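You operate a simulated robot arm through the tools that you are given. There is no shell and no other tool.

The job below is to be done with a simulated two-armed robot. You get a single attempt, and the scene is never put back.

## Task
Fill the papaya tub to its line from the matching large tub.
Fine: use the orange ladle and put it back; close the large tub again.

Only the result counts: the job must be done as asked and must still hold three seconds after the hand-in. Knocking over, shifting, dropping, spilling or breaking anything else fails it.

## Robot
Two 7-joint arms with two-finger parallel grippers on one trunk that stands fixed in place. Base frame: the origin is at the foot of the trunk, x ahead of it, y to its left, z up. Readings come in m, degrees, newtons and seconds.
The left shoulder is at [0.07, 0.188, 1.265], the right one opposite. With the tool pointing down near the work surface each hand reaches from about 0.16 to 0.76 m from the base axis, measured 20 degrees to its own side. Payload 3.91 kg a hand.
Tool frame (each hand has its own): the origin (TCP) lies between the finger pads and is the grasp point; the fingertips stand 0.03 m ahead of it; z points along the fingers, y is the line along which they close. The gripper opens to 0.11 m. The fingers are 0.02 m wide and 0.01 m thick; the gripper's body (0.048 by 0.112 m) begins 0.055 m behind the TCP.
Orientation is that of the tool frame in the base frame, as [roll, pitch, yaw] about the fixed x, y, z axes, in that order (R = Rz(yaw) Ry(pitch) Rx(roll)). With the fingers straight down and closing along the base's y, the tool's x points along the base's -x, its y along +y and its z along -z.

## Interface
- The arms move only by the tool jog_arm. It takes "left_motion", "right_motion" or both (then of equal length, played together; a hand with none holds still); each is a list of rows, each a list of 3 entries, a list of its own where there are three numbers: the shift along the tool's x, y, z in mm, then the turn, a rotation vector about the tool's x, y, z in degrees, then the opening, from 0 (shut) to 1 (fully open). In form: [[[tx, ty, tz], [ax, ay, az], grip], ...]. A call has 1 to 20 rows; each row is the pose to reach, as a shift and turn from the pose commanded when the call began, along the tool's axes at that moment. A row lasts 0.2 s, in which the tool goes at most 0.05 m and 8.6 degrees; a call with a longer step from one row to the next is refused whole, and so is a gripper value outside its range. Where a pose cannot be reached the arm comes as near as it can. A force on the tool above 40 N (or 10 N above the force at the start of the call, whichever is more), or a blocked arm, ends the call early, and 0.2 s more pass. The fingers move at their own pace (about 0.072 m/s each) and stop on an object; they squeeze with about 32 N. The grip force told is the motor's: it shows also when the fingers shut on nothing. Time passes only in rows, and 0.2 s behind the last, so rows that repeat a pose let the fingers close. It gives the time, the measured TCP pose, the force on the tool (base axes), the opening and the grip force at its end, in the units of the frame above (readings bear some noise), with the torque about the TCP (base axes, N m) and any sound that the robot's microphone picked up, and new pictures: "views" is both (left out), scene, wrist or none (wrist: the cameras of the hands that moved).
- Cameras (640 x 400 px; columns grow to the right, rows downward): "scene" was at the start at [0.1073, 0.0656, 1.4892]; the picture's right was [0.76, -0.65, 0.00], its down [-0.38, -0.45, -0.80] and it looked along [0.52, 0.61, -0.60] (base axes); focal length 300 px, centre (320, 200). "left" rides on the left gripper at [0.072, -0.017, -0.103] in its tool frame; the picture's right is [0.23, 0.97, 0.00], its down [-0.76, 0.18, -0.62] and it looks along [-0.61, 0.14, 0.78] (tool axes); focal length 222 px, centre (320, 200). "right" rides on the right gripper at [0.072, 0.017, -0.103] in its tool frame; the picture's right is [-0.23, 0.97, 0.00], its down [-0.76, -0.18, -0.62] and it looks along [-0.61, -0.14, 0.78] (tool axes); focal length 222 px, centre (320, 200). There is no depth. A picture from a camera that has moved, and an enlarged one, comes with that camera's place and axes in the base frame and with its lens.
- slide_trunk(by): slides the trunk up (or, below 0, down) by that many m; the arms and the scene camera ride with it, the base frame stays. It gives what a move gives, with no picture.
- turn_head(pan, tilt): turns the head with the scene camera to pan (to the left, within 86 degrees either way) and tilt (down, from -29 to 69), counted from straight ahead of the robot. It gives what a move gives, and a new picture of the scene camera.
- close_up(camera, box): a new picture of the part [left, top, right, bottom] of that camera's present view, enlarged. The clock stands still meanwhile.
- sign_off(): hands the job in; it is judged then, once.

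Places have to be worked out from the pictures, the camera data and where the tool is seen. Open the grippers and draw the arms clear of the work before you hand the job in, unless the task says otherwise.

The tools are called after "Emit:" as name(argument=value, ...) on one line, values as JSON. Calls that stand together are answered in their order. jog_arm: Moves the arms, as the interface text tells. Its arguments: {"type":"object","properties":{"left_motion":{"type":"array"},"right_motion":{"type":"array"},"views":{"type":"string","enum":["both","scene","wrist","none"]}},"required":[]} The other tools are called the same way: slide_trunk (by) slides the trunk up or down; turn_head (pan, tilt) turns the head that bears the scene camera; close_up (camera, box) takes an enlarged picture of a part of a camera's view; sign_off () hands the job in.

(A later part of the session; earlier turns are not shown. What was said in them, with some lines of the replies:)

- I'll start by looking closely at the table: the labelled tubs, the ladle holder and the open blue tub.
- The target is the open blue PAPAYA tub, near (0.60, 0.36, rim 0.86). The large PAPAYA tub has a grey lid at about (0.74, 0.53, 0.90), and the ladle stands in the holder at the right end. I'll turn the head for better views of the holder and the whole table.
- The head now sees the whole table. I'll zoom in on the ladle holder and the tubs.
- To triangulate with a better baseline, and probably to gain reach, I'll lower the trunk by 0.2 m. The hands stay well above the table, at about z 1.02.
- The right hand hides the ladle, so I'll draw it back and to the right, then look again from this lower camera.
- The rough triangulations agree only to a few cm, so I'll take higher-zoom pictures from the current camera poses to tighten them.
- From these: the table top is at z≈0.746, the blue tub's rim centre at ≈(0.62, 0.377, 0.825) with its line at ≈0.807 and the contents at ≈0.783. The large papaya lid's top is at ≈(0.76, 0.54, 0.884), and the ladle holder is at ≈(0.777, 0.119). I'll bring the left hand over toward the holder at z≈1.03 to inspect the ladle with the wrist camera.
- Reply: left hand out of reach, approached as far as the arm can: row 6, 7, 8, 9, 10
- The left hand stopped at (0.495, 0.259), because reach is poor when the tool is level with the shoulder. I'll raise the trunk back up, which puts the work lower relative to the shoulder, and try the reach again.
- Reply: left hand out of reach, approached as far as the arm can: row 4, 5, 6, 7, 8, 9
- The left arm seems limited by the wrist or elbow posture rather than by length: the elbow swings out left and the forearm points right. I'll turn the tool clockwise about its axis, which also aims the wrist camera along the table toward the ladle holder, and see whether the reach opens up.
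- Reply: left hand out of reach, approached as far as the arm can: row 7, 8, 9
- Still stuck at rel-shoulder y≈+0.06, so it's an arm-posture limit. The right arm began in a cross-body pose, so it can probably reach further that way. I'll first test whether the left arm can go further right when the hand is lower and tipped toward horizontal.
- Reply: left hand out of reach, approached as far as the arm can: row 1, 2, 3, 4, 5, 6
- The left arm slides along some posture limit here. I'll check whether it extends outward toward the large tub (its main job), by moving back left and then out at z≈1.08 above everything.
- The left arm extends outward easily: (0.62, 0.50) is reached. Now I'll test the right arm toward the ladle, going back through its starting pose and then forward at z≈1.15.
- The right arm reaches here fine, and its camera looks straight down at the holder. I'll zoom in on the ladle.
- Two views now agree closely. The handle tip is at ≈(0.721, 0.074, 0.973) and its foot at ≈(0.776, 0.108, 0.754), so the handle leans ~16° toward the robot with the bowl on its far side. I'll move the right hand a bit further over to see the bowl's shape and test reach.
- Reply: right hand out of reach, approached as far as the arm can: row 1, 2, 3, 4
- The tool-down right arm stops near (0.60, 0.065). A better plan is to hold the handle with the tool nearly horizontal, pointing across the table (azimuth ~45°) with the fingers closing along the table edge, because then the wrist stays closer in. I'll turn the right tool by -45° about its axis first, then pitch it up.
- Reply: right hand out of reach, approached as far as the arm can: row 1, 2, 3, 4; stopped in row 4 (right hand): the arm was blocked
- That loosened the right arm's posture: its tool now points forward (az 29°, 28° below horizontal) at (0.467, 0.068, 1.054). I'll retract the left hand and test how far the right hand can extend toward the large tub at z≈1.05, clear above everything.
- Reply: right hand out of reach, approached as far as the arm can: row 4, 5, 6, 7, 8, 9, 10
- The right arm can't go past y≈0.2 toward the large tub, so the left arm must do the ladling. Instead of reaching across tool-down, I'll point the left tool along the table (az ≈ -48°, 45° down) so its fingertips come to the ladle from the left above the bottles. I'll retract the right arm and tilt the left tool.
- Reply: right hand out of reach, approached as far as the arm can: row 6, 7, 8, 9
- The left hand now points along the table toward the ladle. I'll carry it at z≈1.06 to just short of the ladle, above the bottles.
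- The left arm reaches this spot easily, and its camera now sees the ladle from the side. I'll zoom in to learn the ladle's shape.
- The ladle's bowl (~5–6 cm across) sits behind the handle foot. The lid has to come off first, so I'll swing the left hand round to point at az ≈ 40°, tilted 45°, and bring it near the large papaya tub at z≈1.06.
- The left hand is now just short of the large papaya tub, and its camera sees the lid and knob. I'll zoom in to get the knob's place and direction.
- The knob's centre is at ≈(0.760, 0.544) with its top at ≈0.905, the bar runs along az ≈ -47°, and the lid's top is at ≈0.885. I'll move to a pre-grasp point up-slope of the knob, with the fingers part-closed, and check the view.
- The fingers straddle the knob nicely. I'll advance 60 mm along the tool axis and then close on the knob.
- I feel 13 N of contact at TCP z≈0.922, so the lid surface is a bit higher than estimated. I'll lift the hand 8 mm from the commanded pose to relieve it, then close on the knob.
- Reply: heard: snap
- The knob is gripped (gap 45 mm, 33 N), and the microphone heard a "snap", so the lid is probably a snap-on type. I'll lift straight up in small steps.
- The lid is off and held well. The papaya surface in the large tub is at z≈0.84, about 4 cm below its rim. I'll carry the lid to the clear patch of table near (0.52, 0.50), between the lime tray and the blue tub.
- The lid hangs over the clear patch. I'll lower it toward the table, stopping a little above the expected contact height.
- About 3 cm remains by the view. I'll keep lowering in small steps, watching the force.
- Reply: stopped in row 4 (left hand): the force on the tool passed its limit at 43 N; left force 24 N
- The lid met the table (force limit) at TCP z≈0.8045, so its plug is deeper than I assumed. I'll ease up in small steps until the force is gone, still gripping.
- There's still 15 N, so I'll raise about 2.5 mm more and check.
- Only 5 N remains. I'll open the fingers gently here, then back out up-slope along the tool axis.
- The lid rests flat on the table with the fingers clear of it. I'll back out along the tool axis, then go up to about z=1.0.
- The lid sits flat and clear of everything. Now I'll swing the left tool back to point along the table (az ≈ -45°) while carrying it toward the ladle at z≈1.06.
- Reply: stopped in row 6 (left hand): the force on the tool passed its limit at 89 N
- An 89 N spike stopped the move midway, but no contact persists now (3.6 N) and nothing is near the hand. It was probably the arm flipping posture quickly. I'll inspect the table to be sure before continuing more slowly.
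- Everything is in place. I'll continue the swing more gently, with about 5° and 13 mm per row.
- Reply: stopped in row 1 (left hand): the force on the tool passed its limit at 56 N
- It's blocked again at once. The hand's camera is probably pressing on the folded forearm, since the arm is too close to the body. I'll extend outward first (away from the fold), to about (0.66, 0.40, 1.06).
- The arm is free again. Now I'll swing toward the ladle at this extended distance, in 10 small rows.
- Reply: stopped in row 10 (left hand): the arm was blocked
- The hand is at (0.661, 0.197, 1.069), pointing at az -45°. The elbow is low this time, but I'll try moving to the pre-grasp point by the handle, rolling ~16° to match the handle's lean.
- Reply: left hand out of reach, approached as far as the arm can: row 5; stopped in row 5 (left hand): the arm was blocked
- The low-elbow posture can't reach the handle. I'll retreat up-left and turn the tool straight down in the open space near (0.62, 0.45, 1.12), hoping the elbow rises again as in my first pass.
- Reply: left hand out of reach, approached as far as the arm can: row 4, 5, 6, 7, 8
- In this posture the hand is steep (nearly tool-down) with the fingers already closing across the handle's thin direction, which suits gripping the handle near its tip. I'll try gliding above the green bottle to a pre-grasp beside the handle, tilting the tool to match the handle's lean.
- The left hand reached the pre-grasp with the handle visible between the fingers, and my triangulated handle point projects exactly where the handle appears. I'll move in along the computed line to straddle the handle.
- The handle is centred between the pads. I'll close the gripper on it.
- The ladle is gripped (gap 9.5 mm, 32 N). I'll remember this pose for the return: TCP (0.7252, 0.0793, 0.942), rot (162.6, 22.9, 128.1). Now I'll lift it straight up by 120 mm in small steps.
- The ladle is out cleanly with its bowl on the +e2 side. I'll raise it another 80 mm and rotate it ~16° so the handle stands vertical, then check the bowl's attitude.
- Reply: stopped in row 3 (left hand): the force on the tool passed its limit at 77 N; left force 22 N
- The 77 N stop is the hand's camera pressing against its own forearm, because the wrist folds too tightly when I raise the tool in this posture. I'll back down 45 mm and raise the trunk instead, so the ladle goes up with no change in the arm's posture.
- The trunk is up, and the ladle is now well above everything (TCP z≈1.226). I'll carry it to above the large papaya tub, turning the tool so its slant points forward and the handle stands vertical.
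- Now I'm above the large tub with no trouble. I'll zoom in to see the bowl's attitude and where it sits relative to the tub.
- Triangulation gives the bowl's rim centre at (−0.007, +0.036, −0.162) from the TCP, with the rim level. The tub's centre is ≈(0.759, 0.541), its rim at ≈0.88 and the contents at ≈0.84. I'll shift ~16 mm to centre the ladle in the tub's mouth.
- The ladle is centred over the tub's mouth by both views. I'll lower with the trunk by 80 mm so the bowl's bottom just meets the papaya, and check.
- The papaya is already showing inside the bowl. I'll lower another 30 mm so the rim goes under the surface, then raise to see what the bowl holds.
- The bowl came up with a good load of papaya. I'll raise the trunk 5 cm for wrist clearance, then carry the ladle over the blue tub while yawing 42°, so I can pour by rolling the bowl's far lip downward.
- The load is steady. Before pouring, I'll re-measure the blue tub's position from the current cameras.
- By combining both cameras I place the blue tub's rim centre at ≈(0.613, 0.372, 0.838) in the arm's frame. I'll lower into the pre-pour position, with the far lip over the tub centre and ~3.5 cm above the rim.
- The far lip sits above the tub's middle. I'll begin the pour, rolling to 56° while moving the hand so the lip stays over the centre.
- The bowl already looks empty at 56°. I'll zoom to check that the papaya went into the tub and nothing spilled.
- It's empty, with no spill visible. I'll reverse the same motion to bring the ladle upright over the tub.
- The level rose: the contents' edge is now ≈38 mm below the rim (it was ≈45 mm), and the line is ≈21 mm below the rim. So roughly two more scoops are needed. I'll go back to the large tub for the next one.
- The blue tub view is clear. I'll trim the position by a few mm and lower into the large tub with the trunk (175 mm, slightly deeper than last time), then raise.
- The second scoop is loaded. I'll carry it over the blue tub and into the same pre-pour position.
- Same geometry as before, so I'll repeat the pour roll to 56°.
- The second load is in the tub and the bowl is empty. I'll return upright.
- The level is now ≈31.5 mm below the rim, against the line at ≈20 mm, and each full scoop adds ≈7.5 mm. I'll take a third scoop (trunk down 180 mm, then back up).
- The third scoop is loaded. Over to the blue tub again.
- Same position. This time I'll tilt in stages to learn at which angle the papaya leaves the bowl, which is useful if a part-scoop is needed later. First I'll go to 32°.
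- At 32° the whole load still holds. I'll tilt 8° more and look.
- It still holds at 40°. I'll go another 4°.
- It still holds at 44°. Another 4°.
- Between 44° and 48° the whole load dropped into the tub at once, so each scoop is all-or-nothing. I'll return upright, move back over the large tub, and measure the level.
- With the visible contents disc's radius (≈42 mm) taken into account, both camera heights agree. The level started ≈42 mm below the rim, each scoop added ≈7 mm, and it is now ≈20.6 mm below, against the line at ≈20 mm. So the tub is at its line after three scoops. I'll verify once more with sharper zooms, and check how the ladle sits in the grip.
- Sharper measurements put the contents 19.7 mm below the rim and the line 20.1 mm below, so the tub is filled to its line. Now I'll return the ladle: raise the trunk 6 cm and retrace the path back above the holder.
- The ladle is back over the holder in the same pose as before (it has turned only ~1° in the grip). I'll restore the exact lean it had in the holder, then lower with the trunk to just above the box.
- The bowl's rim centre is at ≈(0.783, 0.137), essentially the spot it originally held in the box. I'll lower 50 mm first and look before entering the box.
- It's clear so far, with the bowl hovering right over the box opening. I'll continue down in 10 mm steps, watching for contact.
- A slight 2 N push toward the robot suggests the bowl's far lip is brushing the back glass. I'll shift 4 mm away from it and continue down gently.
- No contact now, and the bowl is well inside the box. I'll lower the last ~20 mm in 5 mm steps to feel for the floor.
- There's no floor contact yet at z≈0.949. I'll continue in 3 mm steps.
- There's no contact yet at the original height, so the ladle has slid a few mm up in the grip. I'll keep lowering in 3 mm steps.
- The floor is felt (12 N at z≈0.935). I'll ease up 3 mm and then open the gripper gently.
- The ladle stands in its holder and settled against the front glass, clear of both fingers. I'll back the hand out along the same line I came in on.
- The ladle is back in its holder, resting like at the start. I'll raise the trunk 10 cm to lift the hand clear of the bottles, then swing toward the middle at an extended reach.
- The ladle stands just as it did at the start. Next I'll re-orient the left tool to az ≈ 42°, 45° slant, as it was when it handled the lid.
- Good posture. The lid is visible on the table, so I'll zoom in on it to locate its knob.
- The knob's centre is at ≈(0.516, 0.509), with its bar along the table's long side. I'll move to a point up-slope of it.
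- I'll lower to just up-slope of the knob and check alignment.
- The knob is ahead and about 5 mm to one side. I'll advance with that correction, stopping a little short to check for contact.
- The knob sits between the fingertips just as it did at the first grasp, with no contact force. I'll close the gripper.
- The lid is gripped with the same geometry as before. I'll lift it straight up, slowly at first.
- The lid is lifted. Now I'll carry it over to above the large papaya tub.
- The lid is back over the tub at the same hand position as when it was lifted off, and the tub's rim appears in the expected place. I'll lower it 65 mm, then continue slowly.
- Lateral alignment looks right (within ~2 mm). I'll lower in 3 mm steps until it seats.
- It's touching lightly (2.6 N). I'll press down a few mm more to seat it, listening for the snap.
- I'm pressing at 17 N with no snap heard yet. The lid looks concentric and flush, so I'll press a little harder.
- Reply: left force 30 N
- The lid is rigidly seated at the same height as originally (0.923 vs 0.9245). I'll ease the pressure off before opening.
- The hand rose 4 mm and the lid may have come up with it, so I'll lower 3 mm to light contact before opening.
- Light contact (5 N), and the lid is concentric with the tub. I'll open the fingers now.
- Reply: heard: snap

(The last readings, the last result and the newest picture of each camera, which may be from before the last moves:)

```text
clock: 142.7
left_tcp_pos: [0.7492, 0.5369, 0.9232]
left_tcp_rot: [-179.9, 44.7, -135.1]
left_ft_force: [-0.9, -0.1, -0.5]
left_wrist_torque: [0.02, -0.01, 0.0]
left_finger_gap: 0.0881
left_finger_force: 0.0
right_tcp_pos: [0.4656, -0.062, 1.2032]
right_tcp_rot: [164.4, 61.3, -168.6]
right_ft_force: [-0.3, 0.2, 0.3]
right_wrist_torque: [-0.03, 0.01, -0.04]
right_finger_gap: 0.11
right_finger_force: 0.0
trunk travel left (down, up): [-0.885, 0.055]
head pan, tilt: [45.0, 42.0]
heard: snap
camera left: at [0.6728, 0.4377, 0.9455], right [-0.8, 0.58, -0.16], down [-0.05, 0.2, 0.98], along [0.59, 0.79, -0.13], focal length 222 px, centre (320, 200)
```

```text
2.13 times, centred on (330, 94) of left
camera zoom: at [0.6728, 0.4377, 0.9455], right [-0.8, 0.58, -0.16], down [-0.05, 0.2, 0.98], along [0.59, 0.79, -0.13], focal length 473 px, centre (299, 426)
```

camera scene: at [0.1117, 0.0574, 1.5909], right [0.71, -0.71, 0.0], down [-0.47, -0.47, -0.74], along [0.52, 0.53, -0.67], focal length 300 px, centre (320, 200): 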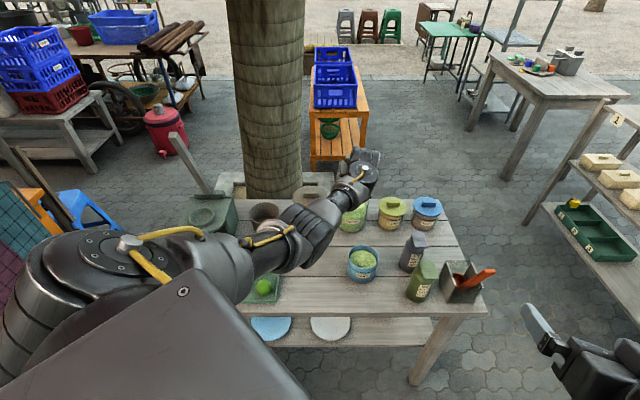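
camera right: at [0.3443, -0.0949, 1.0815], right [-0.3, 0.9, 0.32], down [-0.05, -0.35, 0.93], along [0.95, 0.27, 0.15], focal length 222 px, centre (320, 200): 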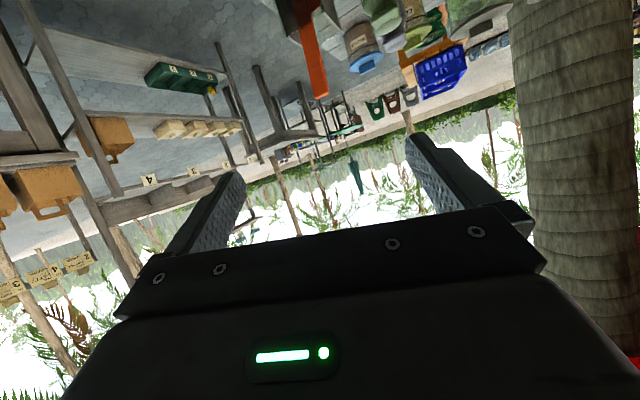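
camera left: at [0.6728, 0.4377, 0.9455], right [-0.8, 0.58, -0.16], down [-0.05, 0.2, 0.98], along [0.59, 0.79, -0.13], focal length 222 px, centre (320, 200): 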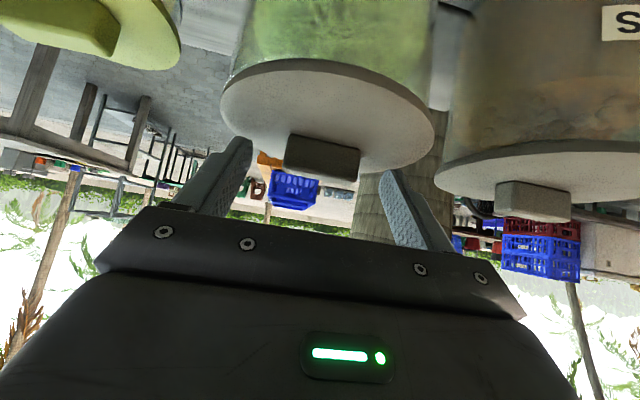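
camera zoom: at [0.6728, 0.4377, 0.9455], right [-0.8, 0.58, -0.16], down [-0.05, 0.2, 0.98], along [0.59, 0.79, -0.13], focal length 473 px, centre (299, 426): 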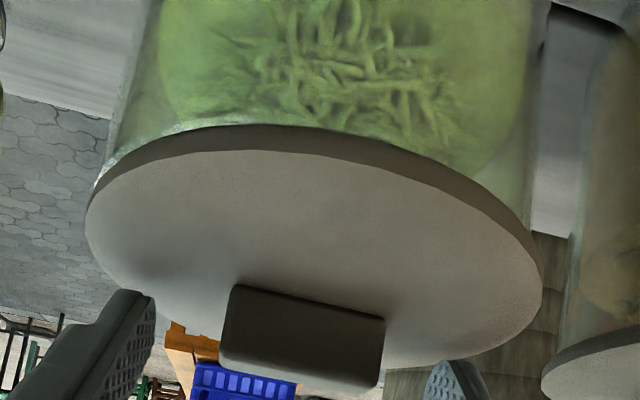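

A "snap" was heard as I let go, so the lid is closed and looks flush. I'll back the hand out along its axis and then up.

Emit:
jog_arm(left_motion=[[[0, 0, -10], [0, 0, 0], 0.8], [[0, 0, -30], [0, 0, 0], 0.8], [[0, 0, -60], [0, 0, 0], 0.8], [[-20, 0, -85], [0, 0, 0], 0.8], [[-40, 0, -110], [0, 0, 0], 0.8], [[-50, 0, -130], [0, 0, 0], 0.8]], views="both")

Emit:
close_up(camera="left", box=[180, 0, 480, 188])

```text
clock: 144.1
left_tcp_pos: [0.7097, 0.4969, 1.0514]
left_tcp_rot: [180.0, 44.7, -135.1]
left_ft_force: [0.1, 0.3, 0.1]
left_wrist_torque: [0.02, -0.02, -0.01]
left_finger_gap: 0.0877
left_finger_force: 0.0
right_tcp_pos: [0.4655, -0.0624, 1.2039]
right_tcp_rot: [164.4, 61.4, -168.7]
right_ft_force: [-0.6, 0.6, -0.1]
right_wrist_torque: [0.0, 0.0, -0.02]
right_finger_gap: 0.1102
right_finger_force: 0.1
trunk travel left (down, up): [-0.885, 0.055]
head pan, tilt: [45.0, 42.0]
camera scene: at [0.1094, 0.0575, 1.5911], right [0.71, -0.71, 0.0], down [-0.47, -0.47, -0.74], along [0.53, 0.53, -0.67], focal length 300 px, centre (320, 200)
camera left: at [0.6324, 0.3976, 1.0727], right [-0.8, 0.58, -0.16], down [-0.05, 0.2, 0.98], along [0.59, 0.79, -0.13], focal length 222 px, centre (320, 200)
```

scene: 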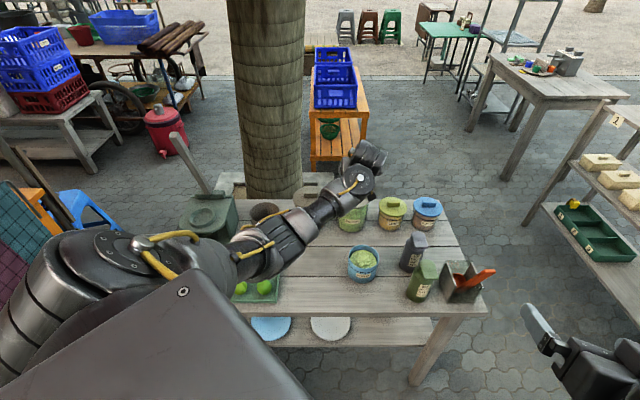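
left: 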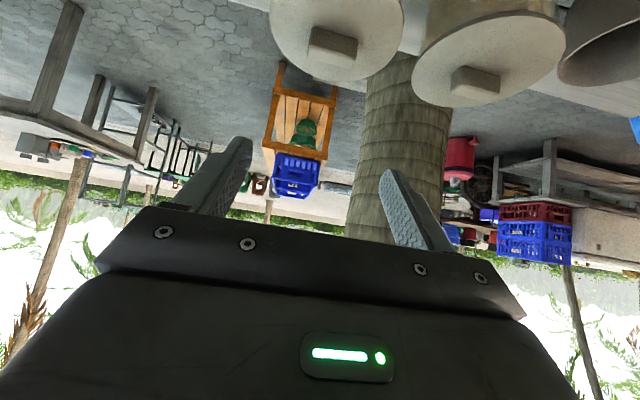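

```text
2.13 times, centred on (330, 94) of left
camera zoom: at [0.6324, 0.3976, 1.0727], right [-0.8, 0.58, -0.16], down [-0.05, 0.2, 0.98], along [0.59, 0.79, -0.13], focal length 473 px, centre (299, 426)
```

zoom: 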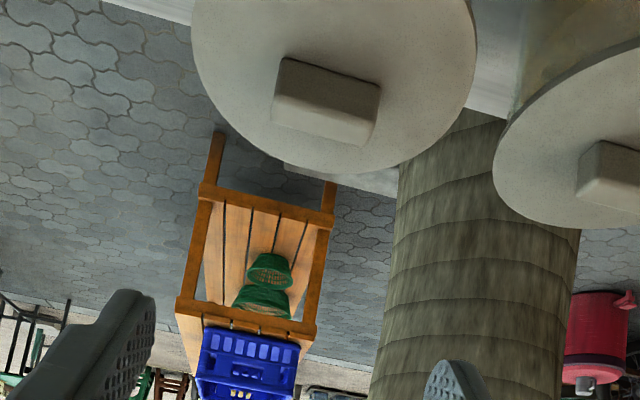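

The lid is on and square. I'll draw the left arm back and up, away from the tubs, then inspect everything.

Emit:
jog_arm(left_motion=[[[8, 20, -25], [0, 0, 0], 0.8], [[16, 40, -50], [0, 0, 0], 0.8], [[24, 60, -75], [0, 0, 0], 0.8], [[32, 80, -100], [0, 0, 0], 0.8], [[40, 100, -125], [0, 0, 0], 0.8], [[48, 120, -150], [0, 0, 0], 0.8], [[56, 140, -175], [0, 0, 0], 0.8], [[64, 160, -195], [0, 0, 0], 0.8]], views="scene")

Emit:
close_up(camera="scene", box=[170, 170, 500, 376])

Emit:
close_up(camera="scene", box=[280, 170, 400, 290])

```text
clock: 145.9
left_tcp_pos: [0.4663, 0.4805, 1.1429]
left_tcp_rot: [-179.9, 44.9, -135.0]
left_ft_force: [-0.6, 0.2, -0.8]
left_wrist_torque: [0.02, -0.02, 0.0]
left_finger_gap: 0.088
left_finger_force: 0.0
right_tcp_pos: [0.4647, -0.0618, 1.2046]
right_tcp_rot: [164.5, 61.3, -168.8]
right_ft_force: [-0.9, 1.0, -0.5]
right_wrist_torque: [-0.01, 0.03, 0.0]
right_finger_gap: 0.1099
right_finger_force: 0.1
trunk travel left (down, up): [-0.885, 0.055]
head pan, tilt: [45.0, 42.0]
camera scene: at [0.1085, 0.0582, 1.5911], right [0.71, -0.71, 0.0], down [-0.47, -0.47, -0.74], along [0.53, 0.53, -0.67], focal length 300 px, centre (320, 200)
```

scene: 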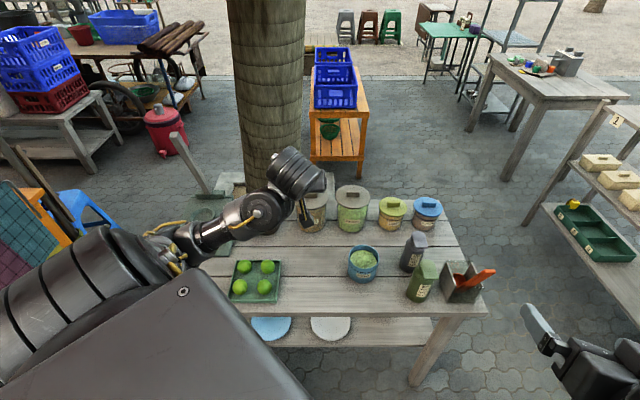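

```text
1.94 times, centred on (335, 273) of scene
camera zoom: at [0.1085, 0.0582, 1.5911], right [0.71, -0.71, 0.0], down [-0.47, -0.47, -0.74], along [0.53, 0.53, -0.67], focal length 583 px, centre (291, 58)
```

zoom: 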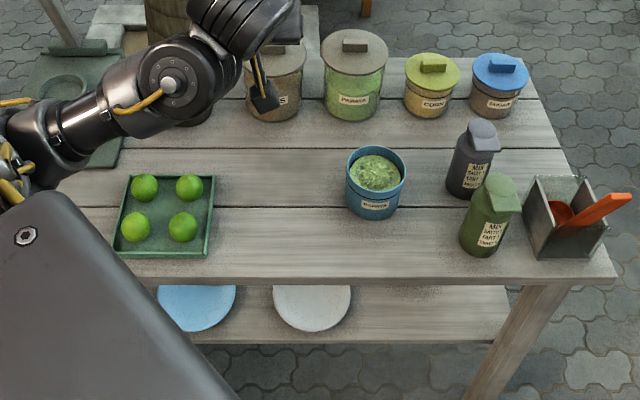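

```text
3.33 times, centred on (340, 230) of scene
camera zoom: at [0.1085, 0.0582, 1.5911], right [0.71, -0.71, 0.0], down [-0.47, -0.47, -0.74], along [0.53, 0.53, -0.67], focal length 1001 px, centre (253, 100)
```

zoom: 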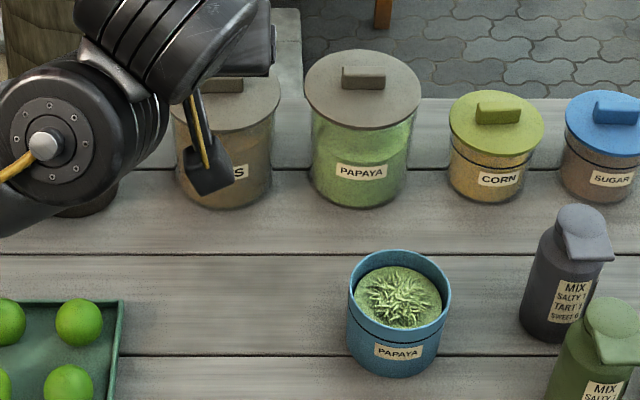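

Everything is in place and the table is clean. I'll re-measure the blue tub's level from this view, and check the lid and ladle closely.

Emit:
close_up(camera="scene", box=[344, 240, 384, 270])

Emit:
close_up(camera="scene", box=[344, 258, 384, 288])

Emit:
close_up(camera="scene", box=[325, 180, 385, 240])

Emit:
close_up(camera="scene", box=[400, 230, 500, 310])

```text
13.33 times, centred on (364, 255) of scene
camera zoom: at [0.1085, 0.0582, 1.5911], right [0.71, -0.71, 0.0], down [-0.47, -0.47, -0.74], along [0.53, 0.53, -0.67], focal length 4006 px, centre (-267, -533)
```

zoom: 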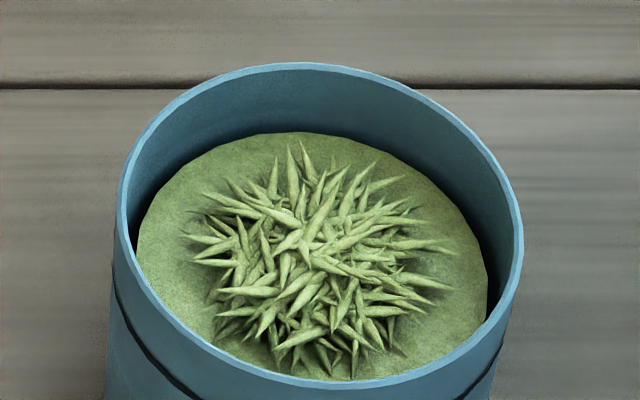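

```text
13.33 times, centred on (364, 273) of scene
camera zoom: at [0.1085, 0.0582, 1.5911], right [0.71, -0.71, 0.0], down [-0.47, -0.47, -0.74], along [0.53, 0.53, -0.67], focal length 4006 px, centre (-267, -773)
```

zoom: 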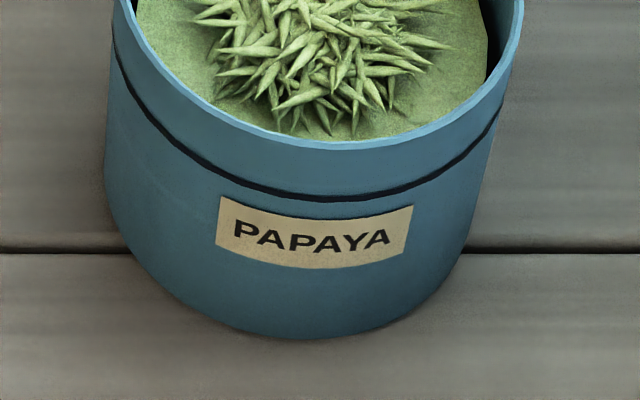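

```text
6.67 times, centred on (355, 210) of scene
camera zoom: at [0.1085, 0.0582, 1.5911], right [0.71, -0.71, 0.0], down [-0.47, -0.47, -0.74], along [0.53, 0.53, -0.67], focal length 2003 px, centre (87, 133)
```

zoom: 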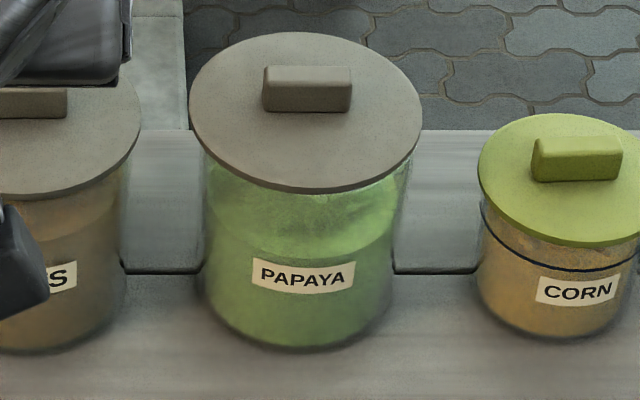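

```text
5.00 times, centred on (450, 270) of scene
camera zoom: at [0.1085, 0.0582, 1.5911], right [0.71, -0.71, 0.0], down [-0.47, -0.47, -0.74], along [0.53, 0.53, -0.67], focal length 1502 px, centre (-330, -150)
```

zoom: 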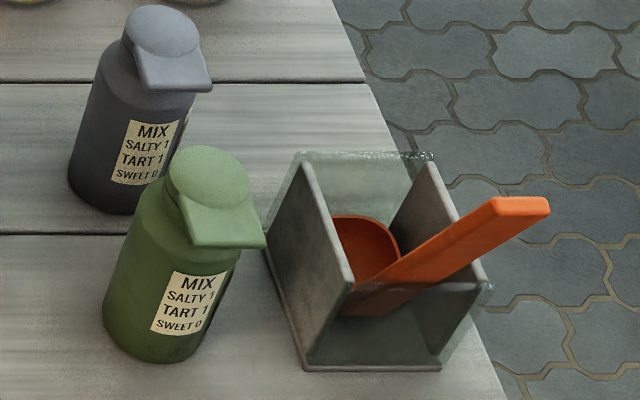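

The contents are 20.2 mm below the rim and the line is 19.7 mm below, so the tub is at its line. The lid is flush on the large tub, the ladle is in its holder, and nothing is disturbed. I'll open the left gripper fully and draw the arm further back and up.

Emit:
jog_arm(left_motion=[[[0, 10, -20], [0, 0, 0], 1], [[0, 20, -40], [0, 0, 0], 1], [[0, 30, -60], [0, 0, 0], 1], [[0, 40, -75], [0, 0, 0], 1]], views="scene")

Emit:
close_up(camera="scene", box=[170, 170, 500, 376])

```text
clock: 146.9
left_tcp_pos: [0.4487, 0.4791, 1.1581]
left_tcp_rot: [-179.9, 44.8, -135.1]
left_ft_force: [0.2, 0.3, 0.5]
left_wrist_torque: [0.02, -0.01, 0.05]
left_finger_gap: 0.1098
left_finger_force: 0.0
left hand out of reach, approached as far as the arm can: row 2, 3, 4
right_tcp_pos: [0.4643, -0.0621, 1.2033]
right_tcp_rot: [164.4, 61.5, -168.6]
right_ft_force: [-0.2, -0.5, -0.6]
right_wrist_torque: [0.02, 0.03, -0.02]
right_finger_gap: 0.1099
right_finger_force: 0.0
trunk travel left (down, up): [-0.885, 0.055]
head pan, tilt: [45.0, 42.0]
camera scene: at [0.1096, 0.0579, 1.5911], right [0.71, -0.71, 0.0], down [-0.47, -0.47, -0.74], along [0.53, 0.53, -0.67], focal length 300 px, centre (320, 200)
```

scene: 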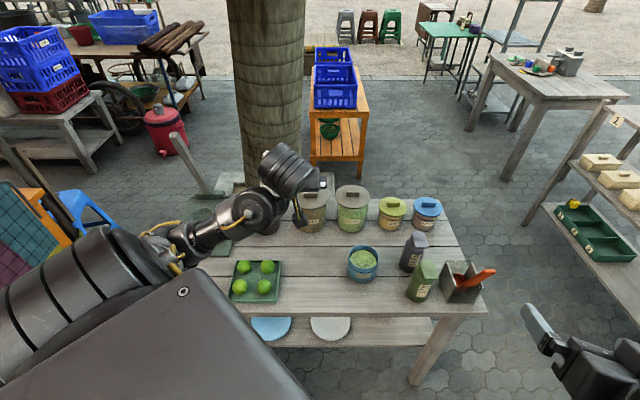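

```text
1.94 times, centred on (335, 273) of scene
camera zoom: at [0.1096, 0.0579, 1.5911], right [0.71, -0.71, 0.0], down [-0.47, -0.47, -0.74], along [0.53, 0.53, -0.67], focal length 583 px, centre (291, 58)
```

zoom: 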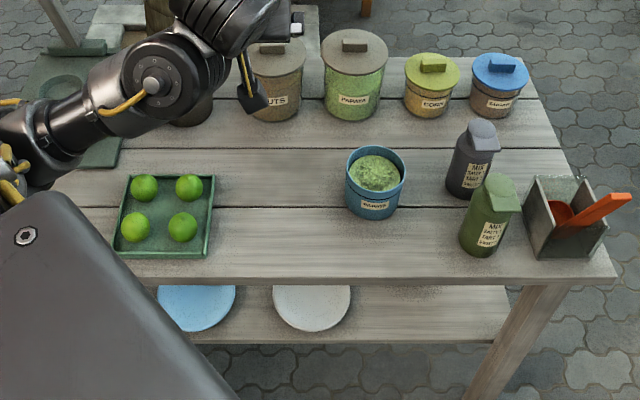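

Both grippers are open and the hands are well clear, about 25 cm above the nearest object. I'll raise the trunk a last 5 cm for extra clearance.

Emit:
slide_trunk(by=0.05)

```text
clock: 147.8
left_tcp_pos: [0.4502, 0.4794, 1.2078]
left_tcp_rot: [180.0, 44.7, -135.1]
left_ft_force: [-0.4, -0.1, 0.3]
left_wrist_torque: [0.02, -0.01, 0.0]
left_finger_gap: 0.11
left_finger_force: 0.0
right_tcp_pos: [0.4665, -0.0603, 1.2534]
right_tcp_rot: [164.4, 61.3, -168.7]
right_ft_force: [0.8, -0.2, 0.2]
right_wrist_torque: [-0.02, -0.01, 0.02]
right_finger_gap: 0.1102
right_finger_force: 0.0
trunk travel left (down, up): [-0.935, 0.005]
head pan, tilt: [45.0, 42.0]
```

The papaya tub is filled to its line, the ladle is back in its holder, the large tub is closed (snap heard), and the arms are clear. I'm handing the job in.

Emit:
sign_off()

```text
The job is handed in.
```

I filled the papaya tub to its line with three scoops from the large papaya tub, using the orange ladle. By my last camera measurement, the papaya sits within about 1 mm of the line.

- **Ladle:** it is back in its holder, leaning as it did at the start.
- **Large tub:** the lid is back on and looks flush; I heard it snap as I let go.
- **Everything else:** I saw no spills on the table and nothing knocked over or moved. During the job I set the lid on a clear patch of table.
- **Arm stops:** the left arm stopped itself several times. Most were its own wrist folding too tightly or reaching a limit; one was the lid meeting the table as I set it down.

Both grippers are open and the arms are well clear of the table.
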